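You operate a simulated robot arm through the tools that you are given. There is no shell and no other tool. Be economical: measure what you need, move in short steps, check, and stop when the job is done.

The job below is to be done with a simulated two-armed robot. You get a single attempt, and the scene is never put back.

TASK
Pick up the L cone stack from the steel table with one hand, pass it to the other hand and put it on the top of the packing bench. Set down upright: cone stack.

Only the result counts: the job must be done as asked and must still hold three seconds after the hand-in. Knocking over, shifting, dropping, spilling or breaking anything else fails it.

THE ROBOT
Two 7-joint arms with two-finger parallel grippers on one trunk, on a base that drives. Base frame: it is fixed to the floor where the robot stands at the start and does not move with it; the origin is under the middle of the robot, x ahead of it, y to its left, z up; the surface under the hand at the start is at about z = 0.8. Lengths are in m, angles in rad, forces in N, time in s.
The left shoulder is at the start at [0.02, 0.17, 1.178], the right one opposite. With the tool pointing down near the work surface each hand reaches from about 0.1 to 0.66 m from the robot's upright axis, wherever it stands, measured 20 degrees to its own side. Places, roughly: top of the packing bench [-0.4, -3.2, 0.9]. Payload 3.8 kg a hand.
The tool frame of a hand sits at the grasp point between the pads (the TCP): z along the fingers, y along the line on which they close. The tips reach 0.03 m beyond it. Largest opening 0.11 m; finger width 0.02, thickness 0.01; the body of the gripper, 0.048 by 0.112 m, starts 0.055 m behind the TCP.
Orientation is that of the tool frame in the base frame, as [roll, pitch, yaw] about the fixed x, y, z axes, in that order (R = Rz(yaw) Ry(pitch) Rx(roll)). With the fingers straight down and closing along the base's y, the tool's x points along the base's -x, its y along +y and its z along -z.

THE INTERFACE
- The arms move only by the tool send_rows. It takes "left_moves", "right_moves" or both (then of equal length, played together; a hand with none holds still); each is a list of rows, each a list of 7 numbers: the turn, a rotation vector about the tool's x, y, z in units of 5 degrees (1.0 is 5 degrees), then the shift along the tool's x, y, z in units of 30 mm (1.0 is 30 mm), then the gripper command, from -1 (fully open) to 1 (shut), values between in proportion. In form: [[wx, wy, wz, x, y, z, claw], ...]. A call has 1 to 8 rows; each row shifts and turns the commanded pose from where the row before left it, along the tool's axes as they then stand. A call with a number of a shift or a turn outside -1 to 1 is refused whole. Rows are played at 5 a second. More than 0.05 m and 0.15 rad between two rows, or a gripper value outside its range, and nothing of the call is played. A pose out of reach is approached as far as the arm can. The call stops where the force on the tool passes 40 N (or 10 N more than at its start, if that is more) or the arm is blocked; 0.2 s more then pass. The fingers move at their own pace (about 0.072 m/s each) and stop on an object; they squeeze with about 37 N. The grip force told is the motor's: it shows also when the fingers shut on nothing. Time passes only in rows, and 0.2 s behind the last, so rows that do not move let the fingers close. The reply holds the time, the measured pose of the TCP, the force on the tool along the base axes, the opening and the grip force, in the units named above and with some noise, with the torque about the TCP (base axes, N m) and any sound that the robot's microphone picked up.
- Cameras (640 x 400 px; columns grow to the right, rows downward): "scene" is now at [0.1007, -0.0073, 1.3504]; the picture's right is [-0.11, -0.99, 0.00], its down [-0.52, 0.06, -0.85] and it looks along [0.85, -0.10, -0.52] (base axes); focal length 280 px, centre (320, 200). "left" rides on the left gripper at [0.072, -0.017, -0.103] in its tool frame; the picture's right is [0.23, 0.97, 0.00], its down [-0.76, 0.18, -0.62] and it looks along [-0.61, 0.14, 0.78] (tool axes); focal length 222 px, centre (320, 200). "right" rides on the right gripper at [0.072, 0.017, -0.103] in its tool frame; the picture's right is [-0.23, 0.97, 0.00], its down [-0.76, -0.18, -0.62] and it looks along [-0.61, -0.14, 0.78] (tool axes); focal length 222 px, centre (320, 200). There is no depth. A picture from a camera that has moved, and an enlarged one, comes with that camera's place and axes in the base frame and with its lens. The place of the scene camera against the robot may be out by one fixed shift of up to 0.025 m in any direction.
- capture(camera): a new picture of that camera. The clock stands still meanwhile.
- slide_trunk(by): slides the trunk up (or, below 0, down) by that many m; the arms and the scene camera ride with it, the base frame stays. It gives what a move gives, with no picture.
- drive_base(legs): drives the robot by 1 to 6 legs, each [ahead, turn to the left] in m and rad, along the robot's own axes; the way and the turn of a leg run together, so that a leg with both is an arc; at most 1.5 m and 3.142 rad a leg. The arms and the cameras ride along, it lands a little off, and it stops where it bumps. It gives what a move gives.
- head_to(pan, tilt): turns the head with the scene camera to pan (to the left, within 1.396 rad either way) and tilt (down, from -0.506 to 1.204), counted from straight ahead of the robot. It gives what a move gives.
- zoom(camera, box): a new picture of the part [left, top, right, bottom] of that camera's present view, enlarged. The clock stands still meanwhile.
- hand_in(): hands the job in; it is judged then, once.

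Work in short steps. Places have to be worked out from the pictures, the camera data and where the tool is seen: move nearer, look again, correct. Check each grasp and each placing, and mend what went wrong. You have 120 turns and 88 pictures in all, those below and enlarged ones among them. Open the grippers and draw the arms clear of the work before you hand the job in, unless the task says otherwise; then end with one line.

The tools are called after "Request:" as name(argument=value, ...) on one line, values as JSON. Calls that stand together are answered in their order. send_rows: Moves the arms, as the interface text tells. Its arguments: {"type":"object","properties":{"left_moves":{"type":"array","items":{"type":"array","items":{"type":"number"}}},"right_moves":{"type":"array","items":{"type":"array","items":{"type":"number"}}}},"required":[]} The other tools are called the same way: slide_trunk (by) slides the trunk up or down; drive_base (legs) drives the base; head_to (pan, tilt) turns the head that bears the scene camera; capture (camera) takes a picture; zoom (camera, box) takes an enlarged picture of a part of a camera's view; hand_in () hands the job in.

At the start:

```text
time: 0.0
left_tcp_pos: [0.4896, 0.2157, 1.1537]
left_orientation: [3.141, 0.0, -3.14]
left_contact_force: [-0.4, -0.2, 0.0]
left_wrist_torque: [-0.06, 0.0, -0.01]
left_gripper_width: 0.11
left_grasp_force: 0.0
right_tcp_pos: [0.4595, -0.2064, 1.1338]
right_orientation: [-3.14, 0.0, -3.142]
right_contact_force: [0.3, -0.7, -0.7]
right_wrist_torque: [0.01, 0.03, -0.02]
right_gripper_width: 0.1101
right_grasp_force: 0.1
trunk travel left (down, up): [-0.275, 0.295]
robot x, y, heading: [-0.0018, 0.0005, -0.001]
head pan, tilt: [-0.113, 0.55]
```

scene: 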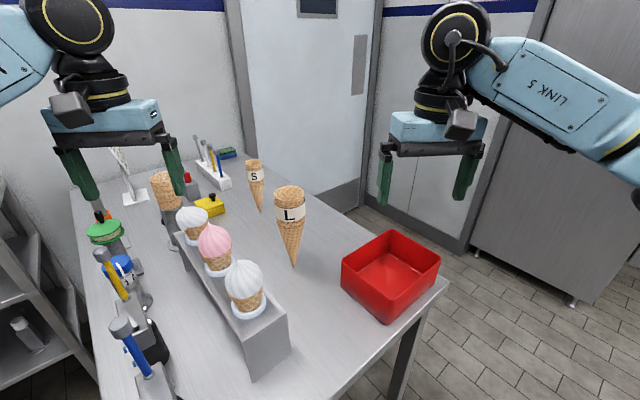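
right: 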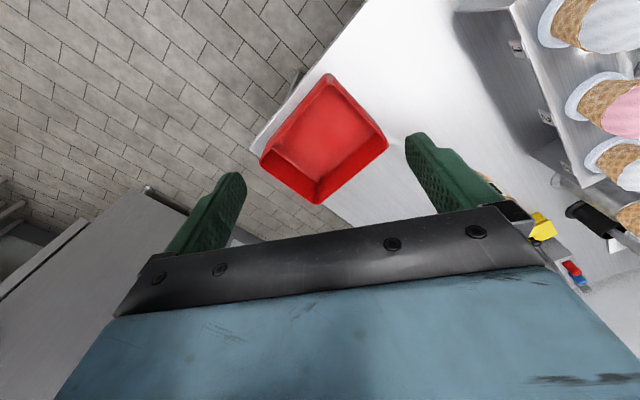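
left: 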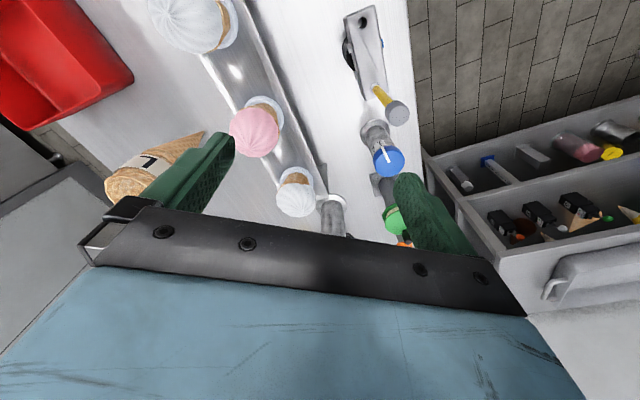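

The L cone stack stands near the middle of the table, tip down it seems. I zoom to see how it is supported.

Request:
zoom(camera="scene", box=[140, 130, 380, 280])

Request:
zoom(camera="left", box=[80, 60, 400, 260])

```text
2.67 times, centred on (260, 205) of scene
camera zoom: at [0.1007, -0.0073, 1.3504], right [-0.11, -0.99, 0.0], down [-0.52, 0.06, -0.85], along [0.85, -0.1, -0.52], focal length 748 px, centre (480, 187)
```

zoom: 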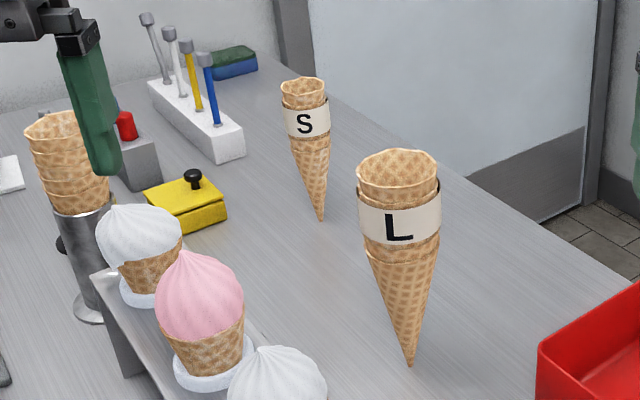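

```text
2.00 times, centred on (240, 160) of left
camera zoom: at [0.4196, 0.199, 1.2566], right [-0.23, 0.97, 0.0], down [0.76, 0.18, 0.62], along [0.61, 0.14, -0.78], focal length 444 px, centre (480, 280)
```

zoom: 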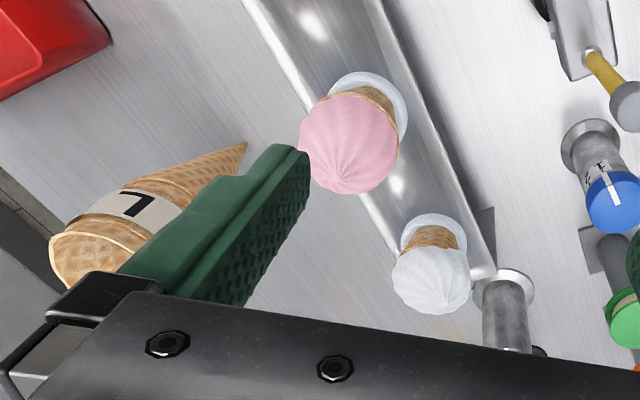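

The tip is at about (0.66, 0.00, 0.80) by both cameras, with the top at about z 1.035. I look closely at the tip and turn the head toward the bench.

Request:
zoom(camera="scene", box=[260, 180, 340, 280])

Request:
head_to(pan=-1.396, tilt=0.2)

Request:
capture(camera="scene")

```text
4.00 times, centred on (300, 230) of scene
camera zoom: at [0.1007, -0.0073, 1.3504], right [-0.11, -0.99, 0.0], down [-0.52, 0.06, -0.85], along [0.85, -0.1, -0.52], focal length 1121 px, centre (400, 80)
```

zoom: 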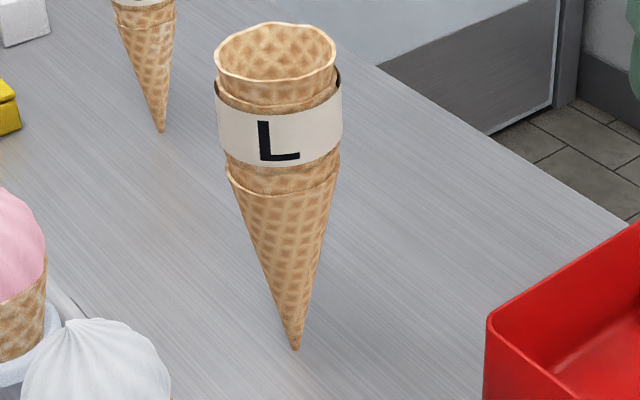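

```text
time: 1.5
left_tcp_pos: [0.4908, 0.2148, 1.1532]
left_orientation: [-3.141, 0.0, -3.139]
left_contact_force: [0.5, 0.6, -0.3]
left_wrist_torque: [0.02, -0.01, -0.01]
left_gripper_width: 0.1102
left_grasp_force: 0.1
right_tcp_pos: [0.4596, -0.2053, 1.1362]
right_orientation: [3.141, 0.0, 3.141]
right_contact_force: [-0.1, 0.2, -0.7]
right_wrist_torque: [-0.03, 0.0, -0.01]
right_gripper_width: 0.1102
right_grasp_force: 0.0
trunk travel left (down, up): [-0.275, 0.295]
robot x, y, heading: [0.0021, -0.0014, 0.003]
head pan, tilt: [-1.396, 0.201]
```

```text
81 pictures are left
camera scene: at [0.0277, -0.089, 1.3827], right [-0.98, -0.17, 0.0], down [-0.03, 0.2, -0.98], along [0.17, -0.96, -0.2], focal length 280 px, centre (320, 200)
```

scene: 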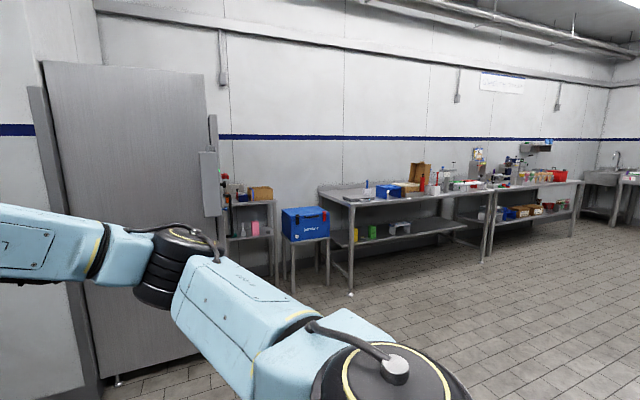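

The packing bench is along the wall, around pixel (408,187). I enlarge it.

Request:
zoom(camera="scene", box=[310, 130, 600, 310])

```text
2.21 times, centred on (455, 220) of scene
camera zoom: at [0.0277, -0.089, 1.3827], right [-0.98, -0.17, 0.0], down [-0.03, 0.2, -0.98], along [0.17, -0.96, -0.2], focal length 619 px, centre (22, 156)
```

zoom: 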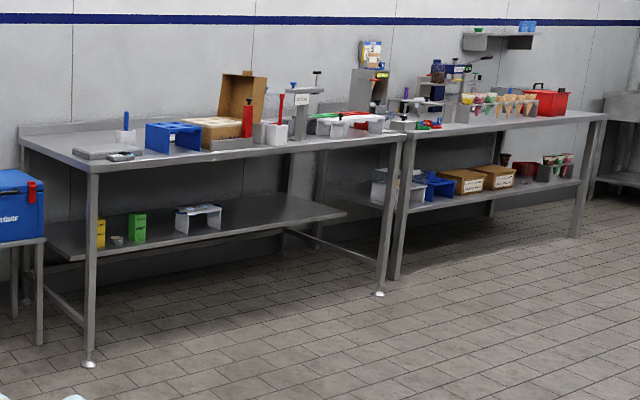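

The bench is the nearer table on the far wall. Plan: the right hand grips the stack from the side, tool horizontal and about 25° to the left, low on the label. The left hand then takes it from above by the rim and places it. I turn the right tool first, up where it is.

Request:
head_to(pan=0.0, tilt=0.6)

Request:
send_rows(right_moves=[[0, 0, -1, 0, 0, 0, -1], [0, 0, -1, 0, 0, 0, -1], [0, 0, -1, 0, 0, 0, -1], [0, 0, -1, 0, 0, 0, -1], [0, 0, -1, 0, 0, 0, -1], [0, -1, 0, 0, 0, 0, -1], [0, -1, 0, 0, 0, 0, -1], [0, -1, 0, 0, 0, 0, -1]])

Request:
send_rows(right_moves=[[0, -1, 0, 0, 0, 0, -1], [0, -1, 0, 0, 0, 0, -1], [0, -1, 0, 0, 0, 0, -1], [0, -1, 0, 0, 0, 0, -1], [0, -1, 0, 0, 0, 0, -1], [0, -1, 0, 0, 0, 0, -1], [0, -1, 0, 0, 0, 0, -1], [0, -1, 0, 0, 0, 0, -1]])

Request:
send_rows(right_moves=[[0, -1, 0, 0, 0, 0, -1], [0, -1, 0, 0, 0, 0, -1], [0, -1, 0, 0, 0, 0, -1], [0, -1, 0, 0, 0, 0, -1], [0, -1, 0, 0, 0, 0, -1], [0, -1, 0, 0, 0, 0, -1], [0, -1, 0, 0, 0, 0, -1]])

Request:
capture(camera="scene")

Request:
capture(camera="right")

```text
time: 3.0
left_tcp_pos: [0.4915, 0.2143, 1.1544]
left_orientation: [-3.14, 0.0, -3.141]
left_contact_force: [0.5, -0.6, 0.0]
left_wrist_torque: [-0.02, 0.04, 0.02]
left_gripper_width: 0.1099
left_grasp_force: 0.1
right_tcp_pos: [0.4606, -0.2061, 1.1341]
right_orientation: [-3.141, -0.001, -3.141]
right_contact_force: [0.7, -0.1, 0.2]
right_wrist_torque: [0.02, 0.01, -0.02]
right_gripper_width: 0.1101
right_grasp_force: 0.1
trunk travel left (down, up): [-0.275, 0.295]
robot x, y, heading: [0.001, -0.0023, -0.001]
head pan, tilt: [0.0, 0.6]
```

```text
time: 4.8
left_tcp_pos: [0.4907, 0.2144, 1.1535]
left_orientation: [3.142, 0.002, -3.14]
left_contact_force: [-0.2, -0.6, 0.0]
left_wrist_torque: [0.02, 0.0, 0.01]
left_gripper_width: 0.11
left_grasp_force: 0.0
right_tcp_pos: [0.4597, -0.2062, 1.1358]
right_orientation: [3.14, 0.266, -2.707]
right_contact_force: [0.1, 0.3, -1.2]
right_wrist_torque: [0.03, 0.01, -0.01]
right_gripper_width: 0.11
right_grasp_force: 0.0
trunk travel left (down, up): [-0.275, 0.295]
robot x, y, heading: [-0.0001, 0.0011, -0.0]
head pan, tilt: [0.0, 0.6]
```

```text
time: 6.6
left_tcp_pos: [0.4903, 0.2148, 1.1531]
left_orientation: [-3.141, 0.0, -3.139]
left_contact_force: [-0.2, -0.1, -0.3]
left_wrist_torque: [-0.01, 0.0, 0.01]
left_gripper_width: 0.1098
left_grasp_force: 0.1
right_tcp_pos: [0.4602, -0.2055, 1.1355]
right_orientation: [3.141, 0.963, -2.705]
right_contact_force: [0.8, -0.3, -0.3]
right_wrist_torque: [-0.02, -0.01, 0.01]
right_gripper_width: 0.1102
right_grasp_force: 0.1
trunk travel left (down, up): [-0.275, 0.295]
robot x, y, heading: [-0.0031, 0.0005, -0.004]
head pan, tilt: [0.0, 0.6]
```

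```text
time: 8.2
left_tcp_pos: [0.4902, 0.2145, 1.1522]
left_orientation: [3.14, -0.001, -3.14]
left_contact_force: [-0.1, -0.1, -0.8]
left_wrist_torque: [-0.01, 0.05, -0.03]
left_gripper_width: 0.1101
left_grasp_force: 0.1
right_tcp_pos: [0.4594, -0.205, 1.1348]
right_orientation: [-0.459, 1.568, -0.025]
right_contact_force: [-0.7, 0.0, 0.8]
right_wrist_torque: [-0.03, 0.0, -0.03]
right_gripper_width: 0.1099
right_grasp_force: 0.0
trunk travel left (down, up): [-0.275, 0.295]
robot x, y, heading: [0.0018, -0.0008, -0.005]
head pan, tilt: [0.0, 0.6]
```

```text
79 pictures are left
camera scene: at [0.0998, 0.0028, 1.3459], right [0.0, -1.0, 0.0], down [-0.56, 0.0, -0.83], along [0.83, 0.0, -0.56], focal length 280 px, centre (320, 200)
```

scene: 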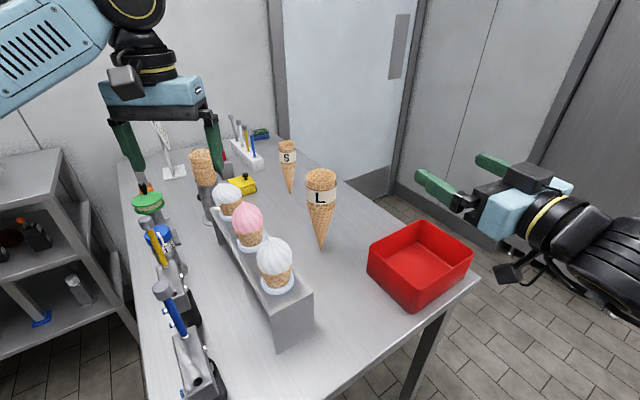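

```text
78 pictures are left
camera right: at [0.3589, -0.2333, 1.0622], right [-0.41, 0.88, 0.23], down [-0.49, -0.42, 0.76], along [0.77, 0.2, 0.61], focal length 222 px, centre (320, 200)
```

right: 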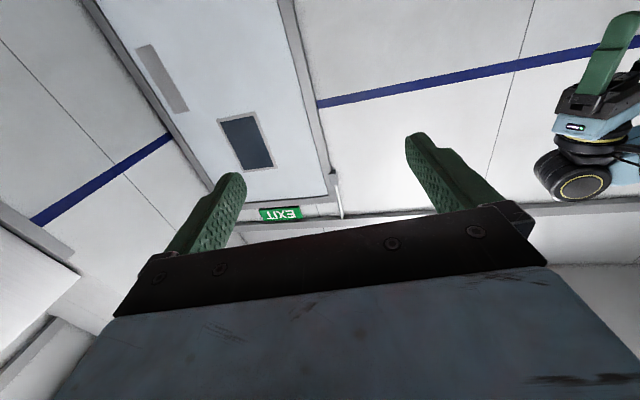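

The right tool is horizontal, pointing about 25° left. I move it to 12 cm short of the stack, still high, then look.

Request:
send_rows(right_moves=[[0, 0, 0, 0, 0.66, 0.96, -1], [0, 0, 0, 0, 0.66, 0.96, -1], [0, 0, 0, 0, 0.66, 0.96, -1], [0, 0, 0, 0, 0.66, 0.96, -1], [0, 0, 0, 0, 0.66, 0.96, -1]])

Request:
capture(camera="scene")

Request:
capture(camera="left")

```text
time: 9.4
left_tcp_pos: [0.4921, 0.2155, 1.154]
left_orientation: [3.14, -0.001, -3.138]
left_contact_force: [-0.3, -0.4, 0.4]
left_wrist_torque: [0.0, -0.02, -0.01]
left_gripper_width: 0.11
left_grasp_force: 0.1
right_tcp_pos: [0.5197, -0.1063, 1.137]
right_orientation: [3.113, 1.569, -2.73]
right_contact_force: [0.5, -0.2, -0.6]
right_wrist_torque: [0.0, -0.01, 0.0]
right_gripper_width: 0.1101
right_grasp_force: 0.0
right hand out of reach, approached as far as the arm can: row 4, 5
trunk travel left (down, up): [-0.275, 0.295]
robot x, y, heading: [0.005, -0.0037, 0.0]
head pan, tilt: [0.0, 0.6]
```

```text
77 pictures are left
camera scene: at [0.1, 0.0035, 1.3459], right [0.0, -1.0, 0.0], down [-0.57, 0.0, -0.82], along [0.82, 0.0, -0.57], focal length 280 px, centre (320, 200)
```

scene: 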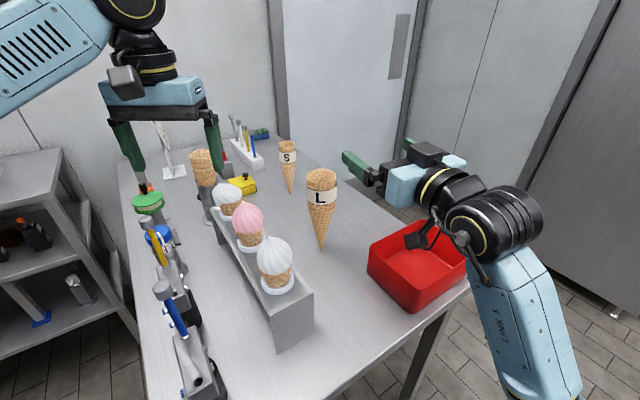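

```text
76 pictures are left
camera left: at [0.4197, 0.1996, 1.2565], right [-0.23, 0.97, 0.0], down [0.76, 0.18, 0.62], along [0.61, 0.14, -0.78], focal length 222 px, centre (320, 200)
```

left: 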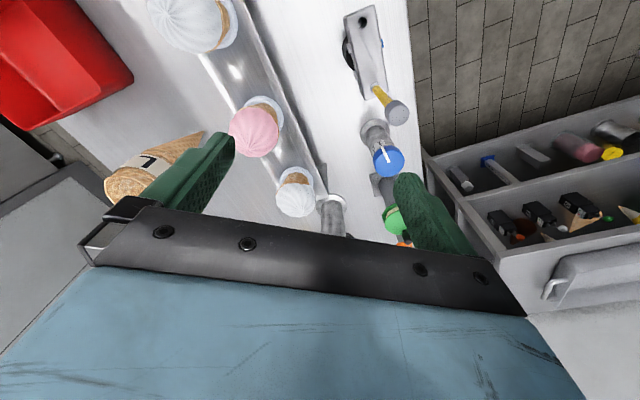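

Fully horizontal is out of the right arm's reach there, and the table edge lies slanted about 0.21 m from the robot axis. Better to move the base along the table edge and pick from above with the right hand, then pass to the left held horizontal. First I undo the right tool pose.

Request:
send_rows(right_moves=[[0, 0, 0, 0, -0.5, -0.9, -1], [0, 0, 0, 0, -0.5, -0.9, -1], [0, 0, 0, 0, -0.5, -0.9, -1], [0, 0, 0, 0, -0.5, -0.5, -1], [0, 1, 0, 0, 0, 0, -1], [0, 1, 0, 0, 0, 0, -1], [0, 1, 0, 0, 0, 0, -1], [0, 1, 0, 0, 0, 0, -1]])

Request:
send_rows(right_moves=[[0, 1, 0, 0, 0, 0, -1], [0, 1, 0, 0, 0, 0, -1], [0, 1, 0, 0, 0, 0, -1], [0, 1, 0, 0, 0, 0, -1], [0, 1, 0, 0, 0, 0, -1], [0, 1, 0, 0, 0, 0, -1], [0, 1, 0, 0, 0, 0, -1], [0, 1, 0, 0, 0, 0, -1]])

Request:
send_rows(right_moves=[[0, 1, 0, 0, 0, 0, -1], [0, 1, 0, 0, 0, 0, -1], [0, 1, 0, 0, 0, 0, -1], [0, 1, 0, 0, 0, 0, -1], [0, 1, 0, 0, 0, 0, -1], [0, 1, 0, 0, 0, 0, -1]])

Request:
head_to(pan=-0.3, tilt=1.1)

Request:
capture(camera="scene")

```text
time: 11.2
left_tcp_pos: [0.4904, 0.2159, 1.1538]
left_orientation: [-3.141, -0.001, -3.141]
left_contact_force: [0.1, -0.5, 0.1]
left_wrist_torque: [0.04, -0.01, -0.01]
left_gripper_width: 0.1099
left_grasp_force: 0.1
right_tcp_pos: [0.457, -0.2009, 1.1339]
right_orientation: [3.141, 1.222, -2.707]
right_contact_force: [-0.4, -0.4, 0.7]
right_wrist_torque: [-0.02, -0.02, 0.05]
right_gripper_width: 0.11
right_grasp_force: 0.0
trunk travel left (down, up): [-0.275, 0.295]
robot x, y, heading: [0.0003, -0.0008, -0.003]
head pan, tilt: [0.0, 0.6]
```

```text
time: 13.0
left_tcp_pos: [0.4898, 0.2141, 1.1538]
left_orientation: [-3.141, 0.0, -3.14]
left_contact_force: [-0.4, 0.2, -0.8]
left_wrist_torque: [0.01, -0.04, 0.0]
left_gripper_width: 0.1099
left_grasp_force: 0.1
right_tcp_pos: [0.4582, -0.1997, 1.136]
right_orientation: [3.141, 0.522, -2.705]
right_contact_force: [-0.1, 0.0, -1.1]
right_wrist_torque: [0.02, -0.01, 0.0]
right_gripper_width: 0.1101
right_grasp_force: 0.2
trunk travel left (down, up): [-0.275, 0.295]
robot x, y, heading: [0.0036, -0.0, 0.001]
head pan, tilt: [0.0, 0.6]
```

```text
time: 14.4
left_tcp_pos: [0.491, 0.2143, 1.1529]
left_orientation: [-3.141, -0.001, -3.138]
left_contact_force: [-0.3, 1.5, 0.3]
left_wrist_torque: [-0.01, 0.06, -0.01]
left_gripper_width: 0.11
left_grasp_force: 0.1
right_tcp_pos: [0.4574, -0.2, 1.1348]
right_orientation: [3.14, 0.0, -2.705]
right_contact_force: [-0.1, 0.8, 0.5]
right_wrist_torque: [-0.01, -0.01, 0.01]
right_gripper_width: 0.1102
right_grasp_force: 0.1
trunk travel left (down, up): [-0.275, 0.295]
robot x, y, heading: [0.0007, 0.0021, 0.0]
head pan, tilt: [0.0, 0.6]
```

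```text
time: 15.3
left_tcp_pos: [0.4905, 0.2151, 1.155]
left_orientation: [-3.141, -0.001, -3.14]
left_contact_force: [-0.4, 1.1, -1.1]
left_wrist_torque: [-0.03, -0.02, -0.01]
left_gripper_width: 0.11
left_grasp_force: 0.1
right_tcp_pos: [0.457, -0.2, 1.1351]
right_orientation: [-3.142, -0.001, -2.706]
right_contact_force: [0.2, -0.5, 0.9]
right_wrist_torque: [-0.01, 0.0, 0.01]
right_gripper_width: 0.1101
right_grasp_force: 0.0
trunk travel left (down, up): [-0.275, 0.295]
robot x, y, heading: [-0.0012, 0.004, -0.003]
head pan, tilt: [-0.3, 1.1]
```

```text
75 pictures are left
camera scene: at [0.0719, -0.0158, 1.3073], right [-0.3, -0.96, 0.0], down [-0.85, 0.26, -0.45], along [0.43, -0.13, -0.89], focal length 280 px, centre (320, 200)
```

scene: 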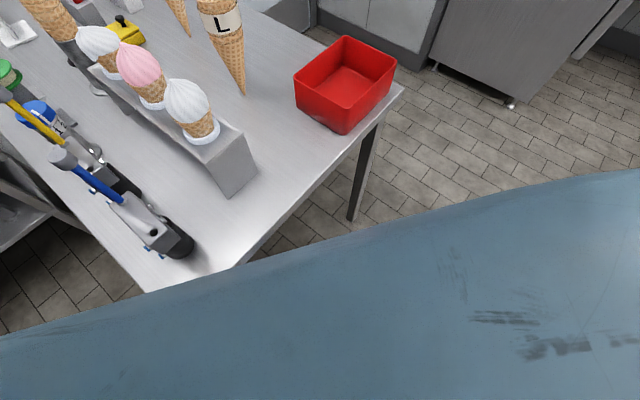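

The table's near edge runs from about (0.22,0.12) to (0.56,-0.38), 0.25 m from my axis. I turn right to run along it for 0.3 m, then turn back to face square to the edge (heading ≈ 0.60); both hands stay above all objects.

Request:
drive_base(legs=[[0, -0.97], [0.3, 0], [0, 1.57]])

Request:
head_to(pan=0.0, tilt=0.7)

Request:
capture(camera="scene")

Request:
capture(camera="right")

```text
time: 16.5
left_tcp_pos: [0.5078, 0.1599, 1.1541]
left_orientation: [3.141, -0.001, 3.03]
left_contact_force: [-0.5, 0.0, -0.8]
left_wrist_torque: [0.0, -0.03, -0.01]
left_gripper_width: 0.1099
left_grasp_force: 0.0
right_tcp_pos: [0.4285, -0.2479, 1.1355]
right_orientation: [-3.141, 0.001, -2.818]
right_contact_force: [-1.2, 0.5, -0.2]
right_wrist_torque: [-0.01, 0.01, 0.01]
right_gripper_width: 0.1102
right_grasp_force: 0.0
trunk travel left (down, up): [-0.275, 0.295]
robot x, y, heading: [-0.0022, 0.0019, -0.106]
head pan, tilt: [-0.3, 1.1]
stopped in leg 1: the robot was blocked; the commanded pose is now the measured one
```

```text
time: 17.4
left_tcp_pos: [0.5072, 0.161, 1.1527]
left_orientation: [3.141, -0.001, 3.031]
left_contact_force: [-0.3, 0.2, -0.4]
left_wrist_torque: [0.01, 0.03, -0.01]
left_gripper_width: 0.1098
left_grasp_force: 0.0
right_tcp_pos: [0.4289, -0.2475, 1.1357]
right_orientation: [3.141, -0.001, -2.818]
right_contact_force: [-0.2, -0.2, 0.9]
right_wrist_torque: [-0.01, 0.03, 0.0]
right_gripper_width: 0.11
right_grasp_force: 0.2
trunk travel left (down, up): [-0.275, 0.295]
robot x, y, heading: [-0.0092, 0.0021, -0.112]
head pan, tilt: [0.0, 0.7]
```

```text
74 pictures are left
camera scene: at [0.0925, -0.006, 1.3372], right [-0.11, -0.99, 0.0], down [-0.64, 0.07, -0.76], along [0.76, -0.08, -0.64], focal length 280 px, centre (320, 200)
```

scene: 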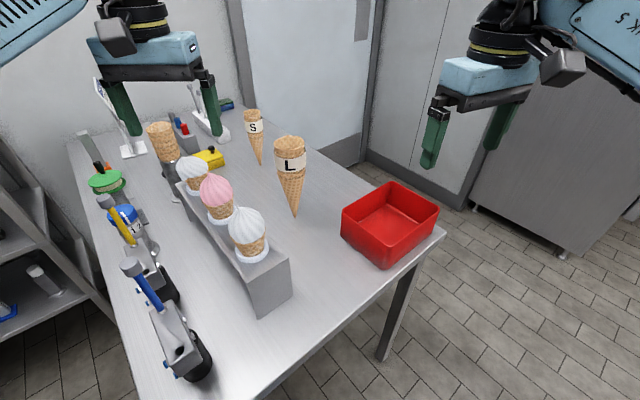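

```text
73 pictures are left
camera right: at [0.3545, -0.2545, 1.2381], right [-0.09, 1.0, 0.0], down [0.78, 0.07, 0.62], along [0.62, 0.06, -0.78], focal length 222 px, centre (320, 200)
```

right: 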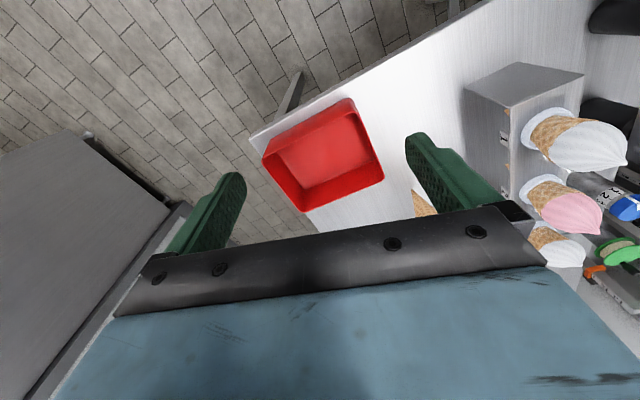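

The base corner touched the table edge; nothing moved. The base is about ±0.18 m square, so I back off first, go round with more room, then face square on.

Request:
drive_base(legs=[[-0.3, 0], [0, -0.53], [0.56, 0], [0, 1.24]])

Request:
capture(camera="scene")

```text
time: 26.8
left_tcp_pos: [0.4427, 0.1461, 1.1534]
left_orientation: [-3.14, 0.0, -2.564]
left_contact_force: [0.6, 0.3, 0.3]
left_wrist_torque: [-0.02, 0.01, 0.0]
left_gripper_width: 0.11
left_grasp_force: 0.0
right_tcp_pos: [0.6404, -0.22, 1.1348]
right_orientation: [-3.14, 0.0, -2.128]
right_contact_force: [-0.4, 0.3, -0.3]
right_wrist_torque: [0.02, 0.03, 0.0]
right_gripper_width: 0.11
right_grasp_force: 0.2
trunk travel left (down, up): [-0.275, 0.295]
robot x, y, heading: [0.1491, -0.3006, 0.579]
head pan, tilt: [0.0, 0.7]
```

```text
72 pictures are left
camera scene: at [0.2266, -0.2406, 1.3373], right [0.55, -0.84, 0.0], down [-0.54, -0.35, -0.76], along [0.64, 0.42, -0.64], focal length 280 px, centre (320, 200)
```

scene: 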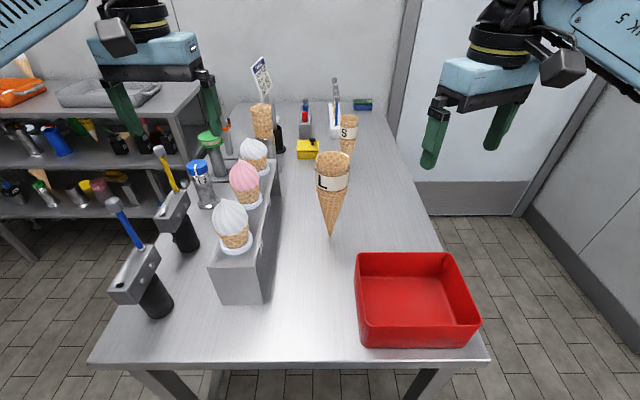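

Now the stack is straight ahead (≈0.59 m, slightly right) and nothing has shifted. I go ahead 9 cm.

Request:
drive_base(legs=[[0.09, 0.02]])

Request:
capture(camera="scene")

Request:
capture(camera="left")

Request:
capture(camera="right")

```text
time: 27.9
left_tcp_pos: [0.5063, 0.2013, 1.1528]
left_orientation: [3.14, -0.001, -2.542]
left_contact_force: [-0.3, 0.3, -0.8]
left_wrist_torque: [0.0, 0.03, -0.01]
left_gripper_width: 0.1099
left_grasp_force: 0.1
right_tcp_pos: [0.7129, -0.1615, 1.1352]
right_orientation: [3.141, -0.001, -2.108]
right_contact_force: [0.4, 0.5, 0.0]
right_wrist_torque: [-0.04, 0.03, -0.03]
right_gripper_width: 0.1099
right_grasp_force: 0.1
trunk travel left (down, up): [-0.275, 0.295]
robot x, y, heading: [0.2182, -0.2564, 0.602]
head pan, tilt: [0.0, 0.7]
```

```text
71 pictures are left
camera scene: at [0.3003, -0.189, 1.3372], right [0.56, -0.83, 0.0], down [-0.53, -0.36, -0.76], along [0.63, 0.43, -0.64], focal length 280 px, centre (320, 200)
```

scene: 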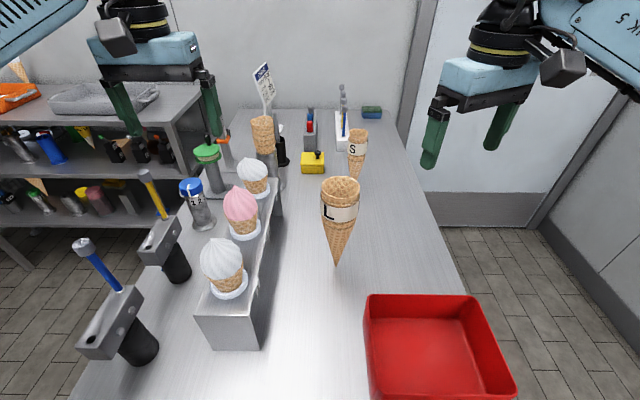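

```text
70 pictures are left
camera left: at [0.4583, 0.1482, 1.2564], right [-0.74, 0.68, 0.0], down [0.53, 0.58, 0.62], along [0.42, 0.46, -0.78], focal length 222 px, centre (320, 200)
```

left: 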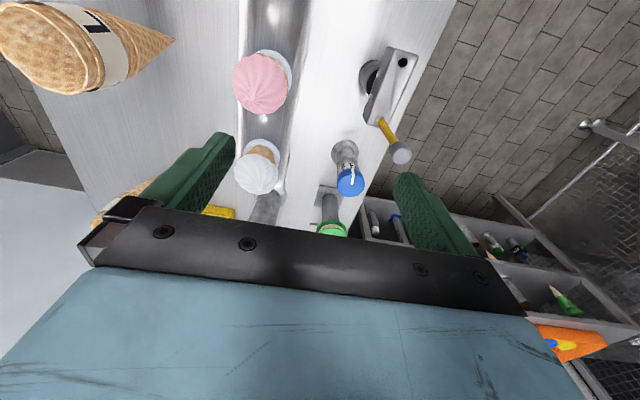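

```text
69 pictures are left
camera right: at [0.6617, -0.2134, 1.2377], right [-0.72, 0.69, 0.0], down [0.54, 0.56, 0.62], along [0.43, 0.45, -0.78], focal length 222 px, centre (320, 200)
```

right: 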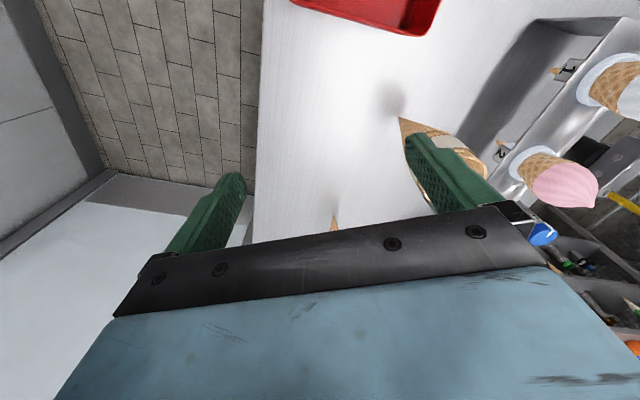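

All three cameras place the tip at about (0.652, 0.002). I rotate the right hand 50° so its closing line suits the later handover, and move it above the stack while staying high.

Request:
send_rows(right_moves=[[0, 0, 1, 0, 0, 0, -1], [0, 0, 1, 0, 0, 0, -1], [0, 0, 1, 0, 0, 0, -1], [0, 0, 1, 0, 0, 0, -1], [0, 0, 1, 0, 0, 0, -1]])

Request:
send_rows(right_moves=[[0, 0, 1, 0, 0, 0, -1], [0, 0, 1, 0, 0, 0, -1], [0, 0, 1, 0, 0, 0, -1], [0, 0, 1, 0, 0, 0, -1], [0, 0, 1, 0, 0, 0, -1]])

Request:
send_rows(right_moves=[[0, 0, 0, 0.19, 0.95, 0, -1], [0, 0, 0, 0.19, 0.95, 0, -1], [0, 0, 0, 0.19, 0.95, 0, -1], [0, 0, 0, 0.19, 0.95, 0, -1], [0, 0, 0, 0.19, 0.95, 0, -1], [0, 0, 0, 0.19, 0.95, 0, -1]])

Request:
capture(camera="scene")

Request:
capture(camera="right")

```text
time: 29.1
left_tcp_pos: [0.506, 0.2006, 1.1527]
left_orientation: [-3.141, 0.001, -2.543]
left_contact_force: [-0.2, -0.2, 0.5]
left_wrist_torque: [-0.01, -0.02, 0.03]
left_gripper_width: 0.11
left_grasp_force: 0.1
right_tcp_pos: [0.7127, -0.1606, 1.1351]
right_orientation: [3.14, 0.001, -2.546]
right_contact_force: [-0.4, 0.0, 0.6]
right_wrist_torque: [-0.04, 0.01, -0.02]
right_gripper_width: 0.1097
right_grasp_force: 0.1
trunk travel left (down, up): [-0.275, 0.295]
robot x, y, heading: [0.2234, -0.2469, 0.604]
head pan, tilt: [0.0, 0.7]
```

```text
time: 30.3
left_tcp_pos: [0.5058, 0.201, 1.1534]
left_orientation: [3.141, 0.001, -2.543]
left_contact_force: [-1.2, 0.4, -0.8]
left_wrist_torque: [0.02, -0.01, -0.02]
left_gripper_width: 0.1102
left_grasp_force: 0.1
right_tcp_pos: [0.7119, -0.1608, 1.1355]
right_orientation: [3.142, 0.001, -2.984]
right_contact_force: [0.6, -0.9, 0.5]
right_wrist_torque: [0.0, -0.02, 0.0]
right_gripper_width: 0.1101
right_grasp_force: 0.0
trunk travel left (down, up): [-0.275, 0.295]
robot x, y, heading: [0.2223, -0.2524, 0.602]
head pan, tilt: [0.0, 0.7]
```

```text
time: 31.7
left_tcp_pos: [0.5058, 0.2022, 1.1541]
left_orientation: [-3.141, 0.0, -2.542]
left_contact_force: [0.0, 0.6, -0.5]
left_wrist_torque: [-0.02, -0.02, 0.03]
left_gripper_width: 0.11
left_grasp_force: 0.0
right_tcp_pos: [0.6513, 0.003, 1.1352]
right_orientation: [3.14, 0.001, -2.981]
right_contact_force: [-0.4, 0.2, 0.4]
right_wrist_torque: [-0.01, -0.03, 0.02]
right_gripper_width: 0.1101
right_grasp_force: 0.1
trunk travel left (down, up): [-0.275, 0.295]
robot x, y, heading: [0.219, -0.2516, 0.599]
head pan, tilt: [0.0, 0.7]
```

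```text
68 pictures are left
camera scene: at [0.2989, -0.1888, 1.3373], right [0.56, -0.83, 0.0], down [-0.53, -0.36, -0.76], along [0.63, 0.43, -0.64], focal length 280 px, centre (320, 200)
```

scene: 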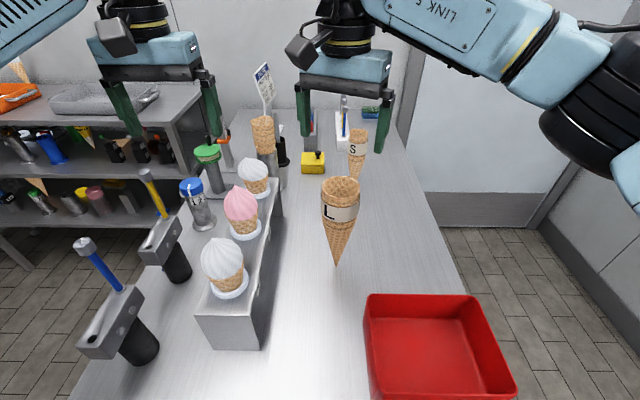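

```text
67 pictures are left
camera right: at [0.576, 0.0093, 1.2387], right [0.07, 1.0, 0.0], down [0.78, -0.05, 0.62], along [0.62, -0.04, -0.78], focal length 222 px, centre (320, 200)
```

right: 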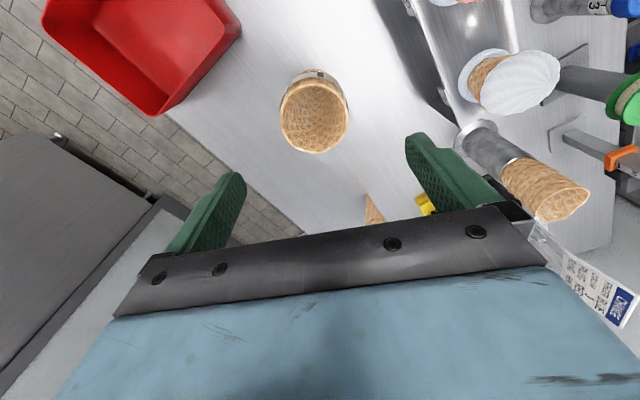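

The rim centre reads about (0.645, 0.000), only ~5 mm off the tool axis. I shift slightly and go partway down.

Request:
send_rows(right_moves=[[0, 0, 0, 0.15, -0.05, 0.7, -1], [0, 0, 0, 0, 0, 0.8, -1], [0, 0, 0, 0, 0, 0.9, -1]])

Request:
capture(camera="right")

Request:
zoom(camera="scene", box=[240, 60, 440, 280])

```text
time: 32.5
left_tcp_pos: [0.5075, 0.2015, 1.1547]
left_orientation: [3.141, 0.002, -2.543]
left_contact_force: [0.2, -0.4, 0.3]
left_wrist_torque: [0.0, -0.02, -0.03]
left_gripper_width: 0.1099
left_grasp_force: 0.1
right_tcp_pos: [0.647, 0.0002, 1.0627]
right_orientation: [3.141, 0.0, -2.982]
right_contact_force: [-0.5, -1.0, -0.3]
right_wrist_torque: [0.02, -0.02, 0.0]
right_gripper_width: 0.1097
right_grasp_force: 0.0
trunk travel left (down, up): [-0.275, 0.295]
robot x, y, heading: [0.2209, -0.2506, 0.599]
head pan, tilt: [0.0, 0.7]
```

```text
66 pictures are left
camera right: at [0.5732, 0.0058, 1.1658], right [0.07, 1.0, 0.0], down [0.78, -0.05, 0.62], along [0.62, -0.04, -0.78], focal length 222 px, centre (320, 200)
```

right: 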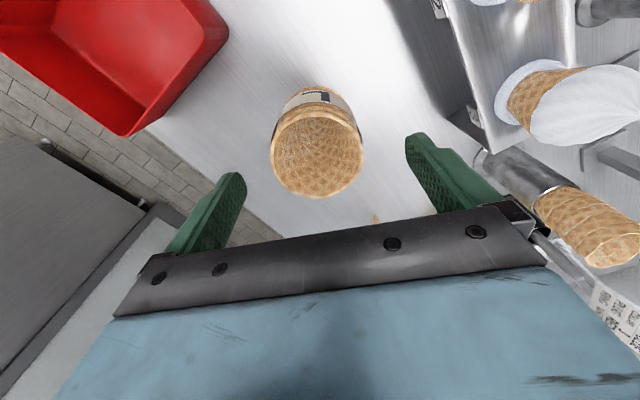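

```text
1.82 times, centred on (340, 170) of scene
camera zoom: at [0.2996, -0.1895, 1.3372], right [0.56, -0.83, 0.0], down [-0.53, -0.36, -0.76], along [0.63, 0.43, -0.64], focal length 510 px, centre (284, 254)
```

zoom: 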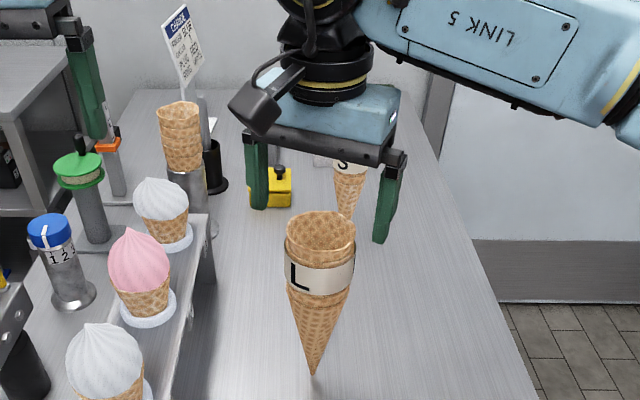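

Rim centre fits at (0.646, 0.000, ~1.03) in both cameras, with the fingers evenly either side. I go down to TCP z ≈ 1.015 and close.

Request:
send_rows(right_moves=[[0, 0, 0, 0, 0, 0.8, -1], [0, 0, 0, 0, 0, 0.78, -1], [0, 0, 0, 0, 0, 0, 0], [0, 0, 0, 0, 0, 0, 0.6], [0, 0, 0, 0, 0, 0, 1], [0, 0, 0, 0, 0, 0, 1], [0, 0, 0, 0, 0, 0, 1]])

Request:
capture(camera="right")

Request:
zoom(camera="scene", box=[240, 60, 440, 280])

```text
time: 34.1
left_tcp_pos: [0.5064, 0.2007, 1.1535]
left_orientation: [-3.14, 0.0, -2.544]
left_contact_force: [-0.1, -0.1, -0.3]
left_wrist_torque: [0.03, 0.01, -0.03]
left_gripper_width: 0.11
left_grasp_force: 0.0
right_tcp_pos: [0.648, 0.0005, 1.0157]
right_orientation: [3.141, -0.001, -2.981]
right_contact_force: [0.0, 0.4, 0.4]
right_wrist_torque: [-0.02, -0.01, 0.0]
right_gripper_width: 0.0677
right_grasp_force: 13.5
trunk travel left (down, up): [-0.275, 0.295]
robot x, y, heading: [0.222, -0.2548, 0.601]
head pan, tilt: [0.0, 0.7]
```

```text
64 pictures are left
camera right: at [0.5736, 0.0058, 1.1182], right [0.07, 1.0, 0.0], down [0.78, -0.05, 0.62], along [0.62, -0.04, -0.78], focal length 222 px, centre (320, 200)
```

right: 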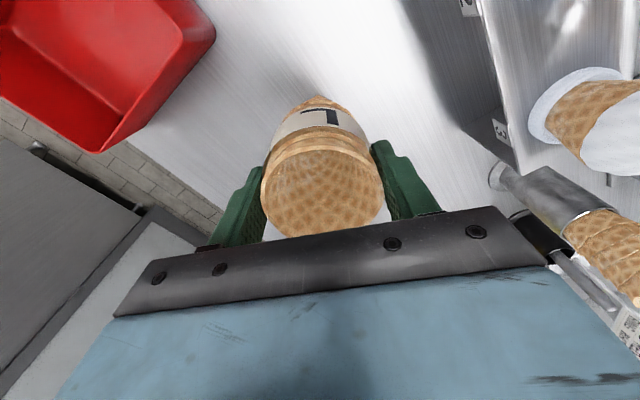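

```text
1.82 times, centred on (340, 170) of scene
camera zoom: at [0.2995, -0.1896, 1.3373], right [0.56, -0.83, 0.0], down [-0.53, -0.36, -0.76], along [0.63, 0.43, -0.64], focal length 510 px, centre (284, 254)
```

zoom: 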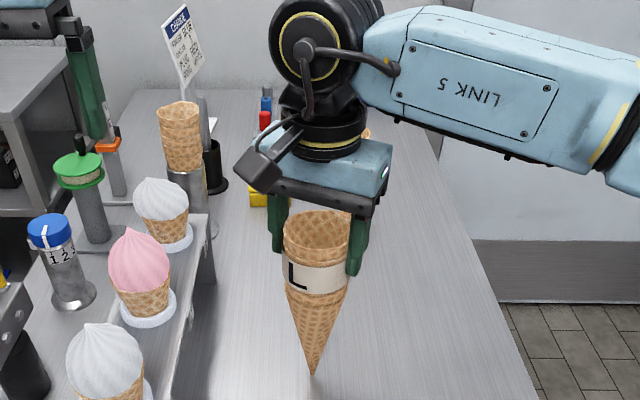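

The fingers stopped at 0.068 m on the stack. I let the grip build and lift 2 cm to test.

Request:
send_rows(right_moves=[[0, 0, 0, 0, 0, 0, 1], [0, 0, 0, 0, 0, 0, 1], [0, 0, 0, 0, 0, 0, 1], [0, 0, 0, 0, 0, -0.3, 1], [0, 0, 0, 0, 0, -0.4, 1]])

Request:
zoom(camera="scene", box=[240, 60, 440, 280])

```text
time: 35.3
left_tcp_pos: [0.5071, 0.2005, 1.1546]
left_orientation: [-3.141, 0.002, -2.542]
left_contact_force: [-0.1, 0.4, -0.5]
left_wrist_torque: [0.01, 0.03, -0.01]
left_gripper_width: 0.1101
left_grasp_force: 0.1
right_tcp_pos: [0.6478, 0.0009, 1.0362]
right_orientation: [3.14, 0.0, -2.982]
right_contact_force: [-0.4, -0.7, -0.5]
right_wrist_torque: [-0.01, -0.03, -0.01]
right_gripper_width: 0.0675
right_grasp_force: 14.2
trunk travel left (down, up): [-0.275, 0.295]
robot x, y, heading: [0.2241, -0.2502, 0.599]
head pan, tilt: [0.0, 0.7]
```

```text
1.82 times, centred on (340, 170) of scene
camera zoom: at [0.2994, -0.1896, 1.3373], right [0.56, -0.83, 0.0], down [-0.53, -0.36, -0.76], along [0.63, 0.43, -0.64], focal length 510 px, centre (284, 254)
```

zoom: 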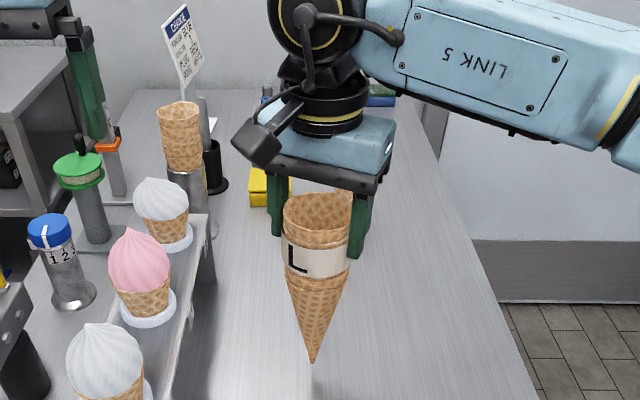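

The stack came up with the fingers, tip clear of the table. I lift it another 13 cm and back the robot away so the handover happens over free floor.

Request:
send_rows(right_moves=[[0, 0, 0, 0, 0, -0.7, 1], [0, 0, 0, 0, 0, -0.9, 1], [0, 0, 0, 0, 0, -0.9, 1], [0, 0, 0, 0, 0, -0.9, 1], [0, 0, 0, 0, 0, -0.7, 1]])

Request:
drive_base(legs=[[-0.6, 0]])

Request:
capture(camera="scene")

```text
time: 36.5
left_tcp_pos: [0.5058, 0.201, 1.153]
left_orientation: [3.141, 0.0, -2.542]
left_contact_force: [-0.9, 0.2, 0.0]
left_wrist_torque: [-0.01, 0.0, 0.0]
left_gripper_width: 0.1101
left_grasp_force: 0.0
right_tcp_pos: [0.6478, 0.0003, 1.1594]
right_orientation: [3.141, 0.0, -2.981]
right_contact_force: [-0.4, 0.7, -0.9]
right_wrist_torque: [-0.02, 0.02, -0.01]
right_gripper_width: 0.0675
right_grasp_force: 14.2
trunk travel left (down, up): [-0.275, 0.295]
robot x, y, heading: [0.2206, -0.252, 0.599]
head pan, tilt: [0.0, 0.7]
```

```text
time: 39.9
left_tcp_pos: [0.0083, -0.1394, 1.1534]
left_orientation: [-3.141, 0.001, -2.541]
left_contact_force: [-0.1, -0.2, 0.2]
left_wrist_torque: [0.03, 0.0, 0.02]
left_gripper_width: 0.1099
left_grasp_force: 0.2
right_tcp_pos: [0.15, -0.3406, 1.1598]
right_orientation: [3.142, 0.0, -2.977]
right_contact_force: [0.2, -0.1, -1.2]
right_wrist_torque: [0.0, 0.02, -0.01]
right_gripper_width: 0.0676
right_grasp_force: 13.7
trunk travel left (down, up): [-0.275, 0.295]
robot x, y, heading: [-0.2729, -0.5884, 0.601]
head pan, tilt: [0.0, 0.7]
```

```text
61 pictures are left
camera scene: at [-0.1976, -0.5304, 1.3373], right [0.57, -0.82, 0.0], down [-0.53, -0.37, -0.77], along [0.63, 0.43, -0.64], focal length 280 px, centre (320, 200)
```

scene: 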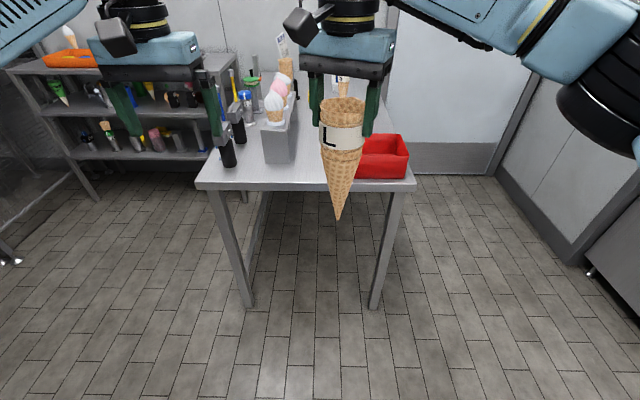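

The stack is held steadily over open floor. Now I turn the left tool: 25° to the right, then up to horizontal, in place.

Request:
send_rows(left_moves=[[0, 0, 1, 0, 0, 0, -1], [0, 0, 1, 0, 0, 0, -1], [0, 0, 1, 0, 0, 0, -1], [0, 0, 1, 0, 0, 0, -1], [0, 0, 1, 0, 0, 0, -1], [0, -1, 0, 0, 0, 0, -1], [0, -1, 0, 0, 0, 0, -1], [0, -1, 0, 0, 0, 0, -1]])

Request:
send_rows(left_moves=[[0, -1, 0, 0, 0, 0, -1], [0, -1, 0, 0, 0, 0, -1], [0, -1, 0, 0, 0, 0, -1], [0, -1, 0, 0, 0, 0, -1], [0, -1, 0, 0, 0, 0, -1], [0, -1, 0, 0, 0, 0, -1], [0, -1, 0, 0, 0, 0, -1], [0, -1, 0, 0, 0, 0, -1]])

Request:
send_rows(left_moves=[[0, -1, 0, 0, 0, 0, -1], [0, -1, 0, 0, 0, 0, -1], [0, -1, 0, 0, 0, 0, -1], [0, -1, 0, 0, 0, 0, -1], [0, -1, 0, 0, 0, 0, -1], [0, -1, 0, 0, 0, 0, -1], [0, -1, 0, 0, 0, 0, -1]])

Request:
capture(camera="scene")

```text
time: 41.7
left_tcp_pos: [0.0083, -0.139, 1.1538]
left_orientation: [3.141, 0.263, -2.978]
left_contact_force: [0.6, -0.4, 0.8]
left_wrist_torque: [0.03, -0.01, 0.0]
left_gripper_width: 0.1101
left_grasp_force: 0.1
right_tcp_pos: [0.1493, -0.34, 1.159]
right_orientation: [-3.141, 0.0, -2.978]
right_contact_force: [0.3, -0.2, -0.6]
right_wrist_torque: [-0.02, 0.0, 0.01]
right_gripper_width: 0.0674
right_grasp_force: 13.7
trunk travel left (down, up): [-0.275, 0.295]
robot x, y, heading: [-0.2774, -0.595, 0.602]
head pan, tilt: [0.0, 0.7]
```

```text
time: 43.5
left_tcp_pos: [0.008, -0.1391, 1.1533]
left_orientation: [3.141, 0.962, -2.977]
left_contact_force: [-0.4, -0.7, 0.0]
left_wrist_torque: [-0.01, 0.02, 0.02]
left_gripper_width: 0.11
left_grasp_force: 0.1
right_tcp_pos: [0.151, -0.3399, 1.1586]
right_orientation: [-3.141, 0.0, -2.977]
right_contact_force: [0.5, -0.6, -1.6]
right_wrist_torque: [-0.01, 0.01, 0.02]
right_gripper_width: 0.0673
right_grasp_force: 14.5
trunk travel left (down, up): [-0.275, 0.295]
robot x, y, heading: [-0.2758, -0.5931, 0.602]
head pan, tilt: [0.0, 0.7]
```

```text
time: 45.1
left_tcp_pos: [0.0082, -0.1392, 1.1536]
left_orientation: [0.473, 1.567, 0.639]
left_contact_force: [-0.3, 0.3, 0.8]
left_wrist_torque: [0.03, -0.01, 0.01]
left_gripper_width: 0.11
left_grasp_force: 0.1
right_tcp_pos: [0.1505, -0.339, 1.1576]
right_orientation: [3.141, 0.0, -2.978]
right_contact_force: [-0.4, 0.3, -1.3]
right_wrist_torque: [0.04, 0.0, -0.01]
right_gripper_width: 0.0674
right_grasp_force: 14.0
trunk travel left (down, up): [-0.275, 0.295]
robot x, y, heading: [-0.2762, -0.5903, 0.608]
head pan, tilt: [0.0, 0.7]
```

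```text
60 pictures are left
camera scene: at [-0.1972, -0.5301, 1.3373], right [0.57, -0.82, 0.0], down [-0.53, -0.37, -0.76], along [0.63, 0.43, -0.64], focal length 280 px, centre (320, 200)
```

scene: 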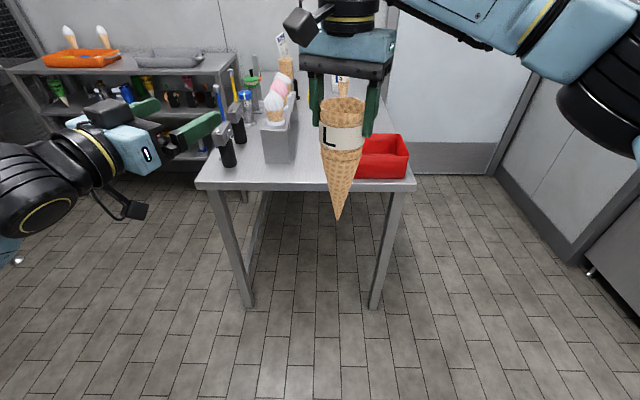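

Left tool now points perpendicular to the right hand's closing line, as planned. I bring the hands together: left down 4 cm, both moving so the stack ends up about 10 cm straight ahead of the left TCP.

Request:
send_rows(left_moves=[[0, 0, 0, 0.222, -0.622, -0.461, -1], [0, 0, 0, 0.222, -0.622, -0.461, -1], [0, 0, 0, 0.222, -0.622, -0.461, -1], [0, 0, 0, 0.222, -0.622, -0.461, -1], [0, 0, 0, 0.222, -0.622, -0.461, -1], [0, 0, 0, 0.222, -0.622, -0.461, -1]], right_moves=[[0, 0, 0, 0.461, 0.61, 0, 1], [0, 0, 0, 0.461, 0.61, 0, 1], [0, 0, 0, 0.461, 0.61, 0, 1], [0, 0, 0, 0.461, 0.61, 0, 1], [0, 0, 0, 0.461, 0.61, 0, 1], [0, 0, 0, 0.461, 0.61, 0, 1]])

Request:
capture(camera="scene")

Request:
capture(camera="left")

Request:
capture(camera="right")

```text
time: 46.5
left_tcp_pos: [-0.0063, -0.2285, 1.0975]
left_orientation: [0.326, 1.569, 0.488]
left_contact_force: [0.1, 0.0, 0.4]
left_wrist_torque: [0.04, 0.01, 0.0]
left_gripper_width: 0.1099
left_grasp_force: 0.0
left hand out of reach, approached as far as the arm can: row 3, 4, 5, 6
right_tcp_pos: [0.0495, -0.2453, 1.1596]
right_orientation: [3.141, 0.0, -2.978]
right_contact_force: [0.4, 0.0, -1.1]
right_wrist_torque: [0.02, 0.0, 0.03]
right_gripper_width: 0.0674
right_grasp_force: 14.2
trunk travel left (down, up): [-0.275, 0.295]
robot x, y, heading: [-0.2702, -0.5894, 0.598]
head pan, tilt: [0.0, 0.7]
```

```text
59 pictures are left
camera scene: at [-0.1977, -0.5299, 1.3373], right [0.57, -0.82, 0.0], down [-0.53, -0.37, -0.77], along [0.63, 0.43, -0.64], focal length 280 px, centre (320, 200)
```

scene: 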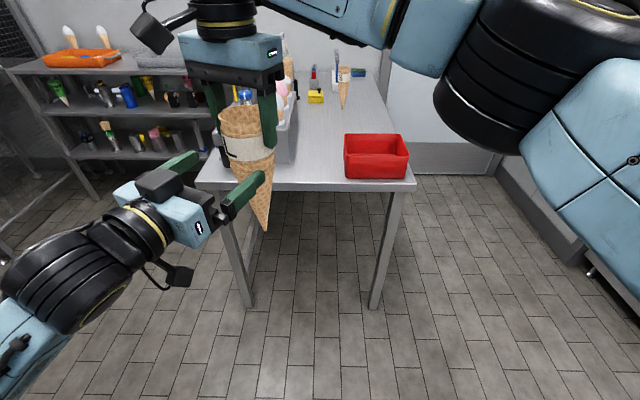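

```text
58 pictures are left
camera left: at [-0.1045, -0.2608, 1.0241], right [-0.16, 0.96, -0.23], down [-0.64, 0.07, 0.76], along [0.75, 0.27, 0.61], focal length 222 px, centre (320, 200)
```

left: 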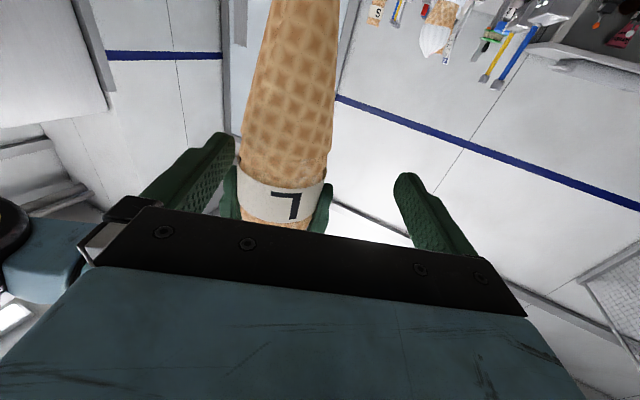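

```text
57 pictures are left
camera right: at [-0.0245, -0.2394, 1.262], right [0.07, 1.0, 0.0], down [0.78, -0.05, 0.62], along [0.62, -0.04, -0.78], focal length 222 px, centre (320, 200)
```

right: 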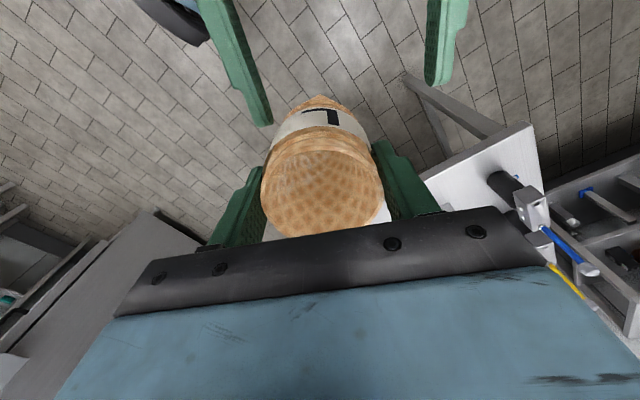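

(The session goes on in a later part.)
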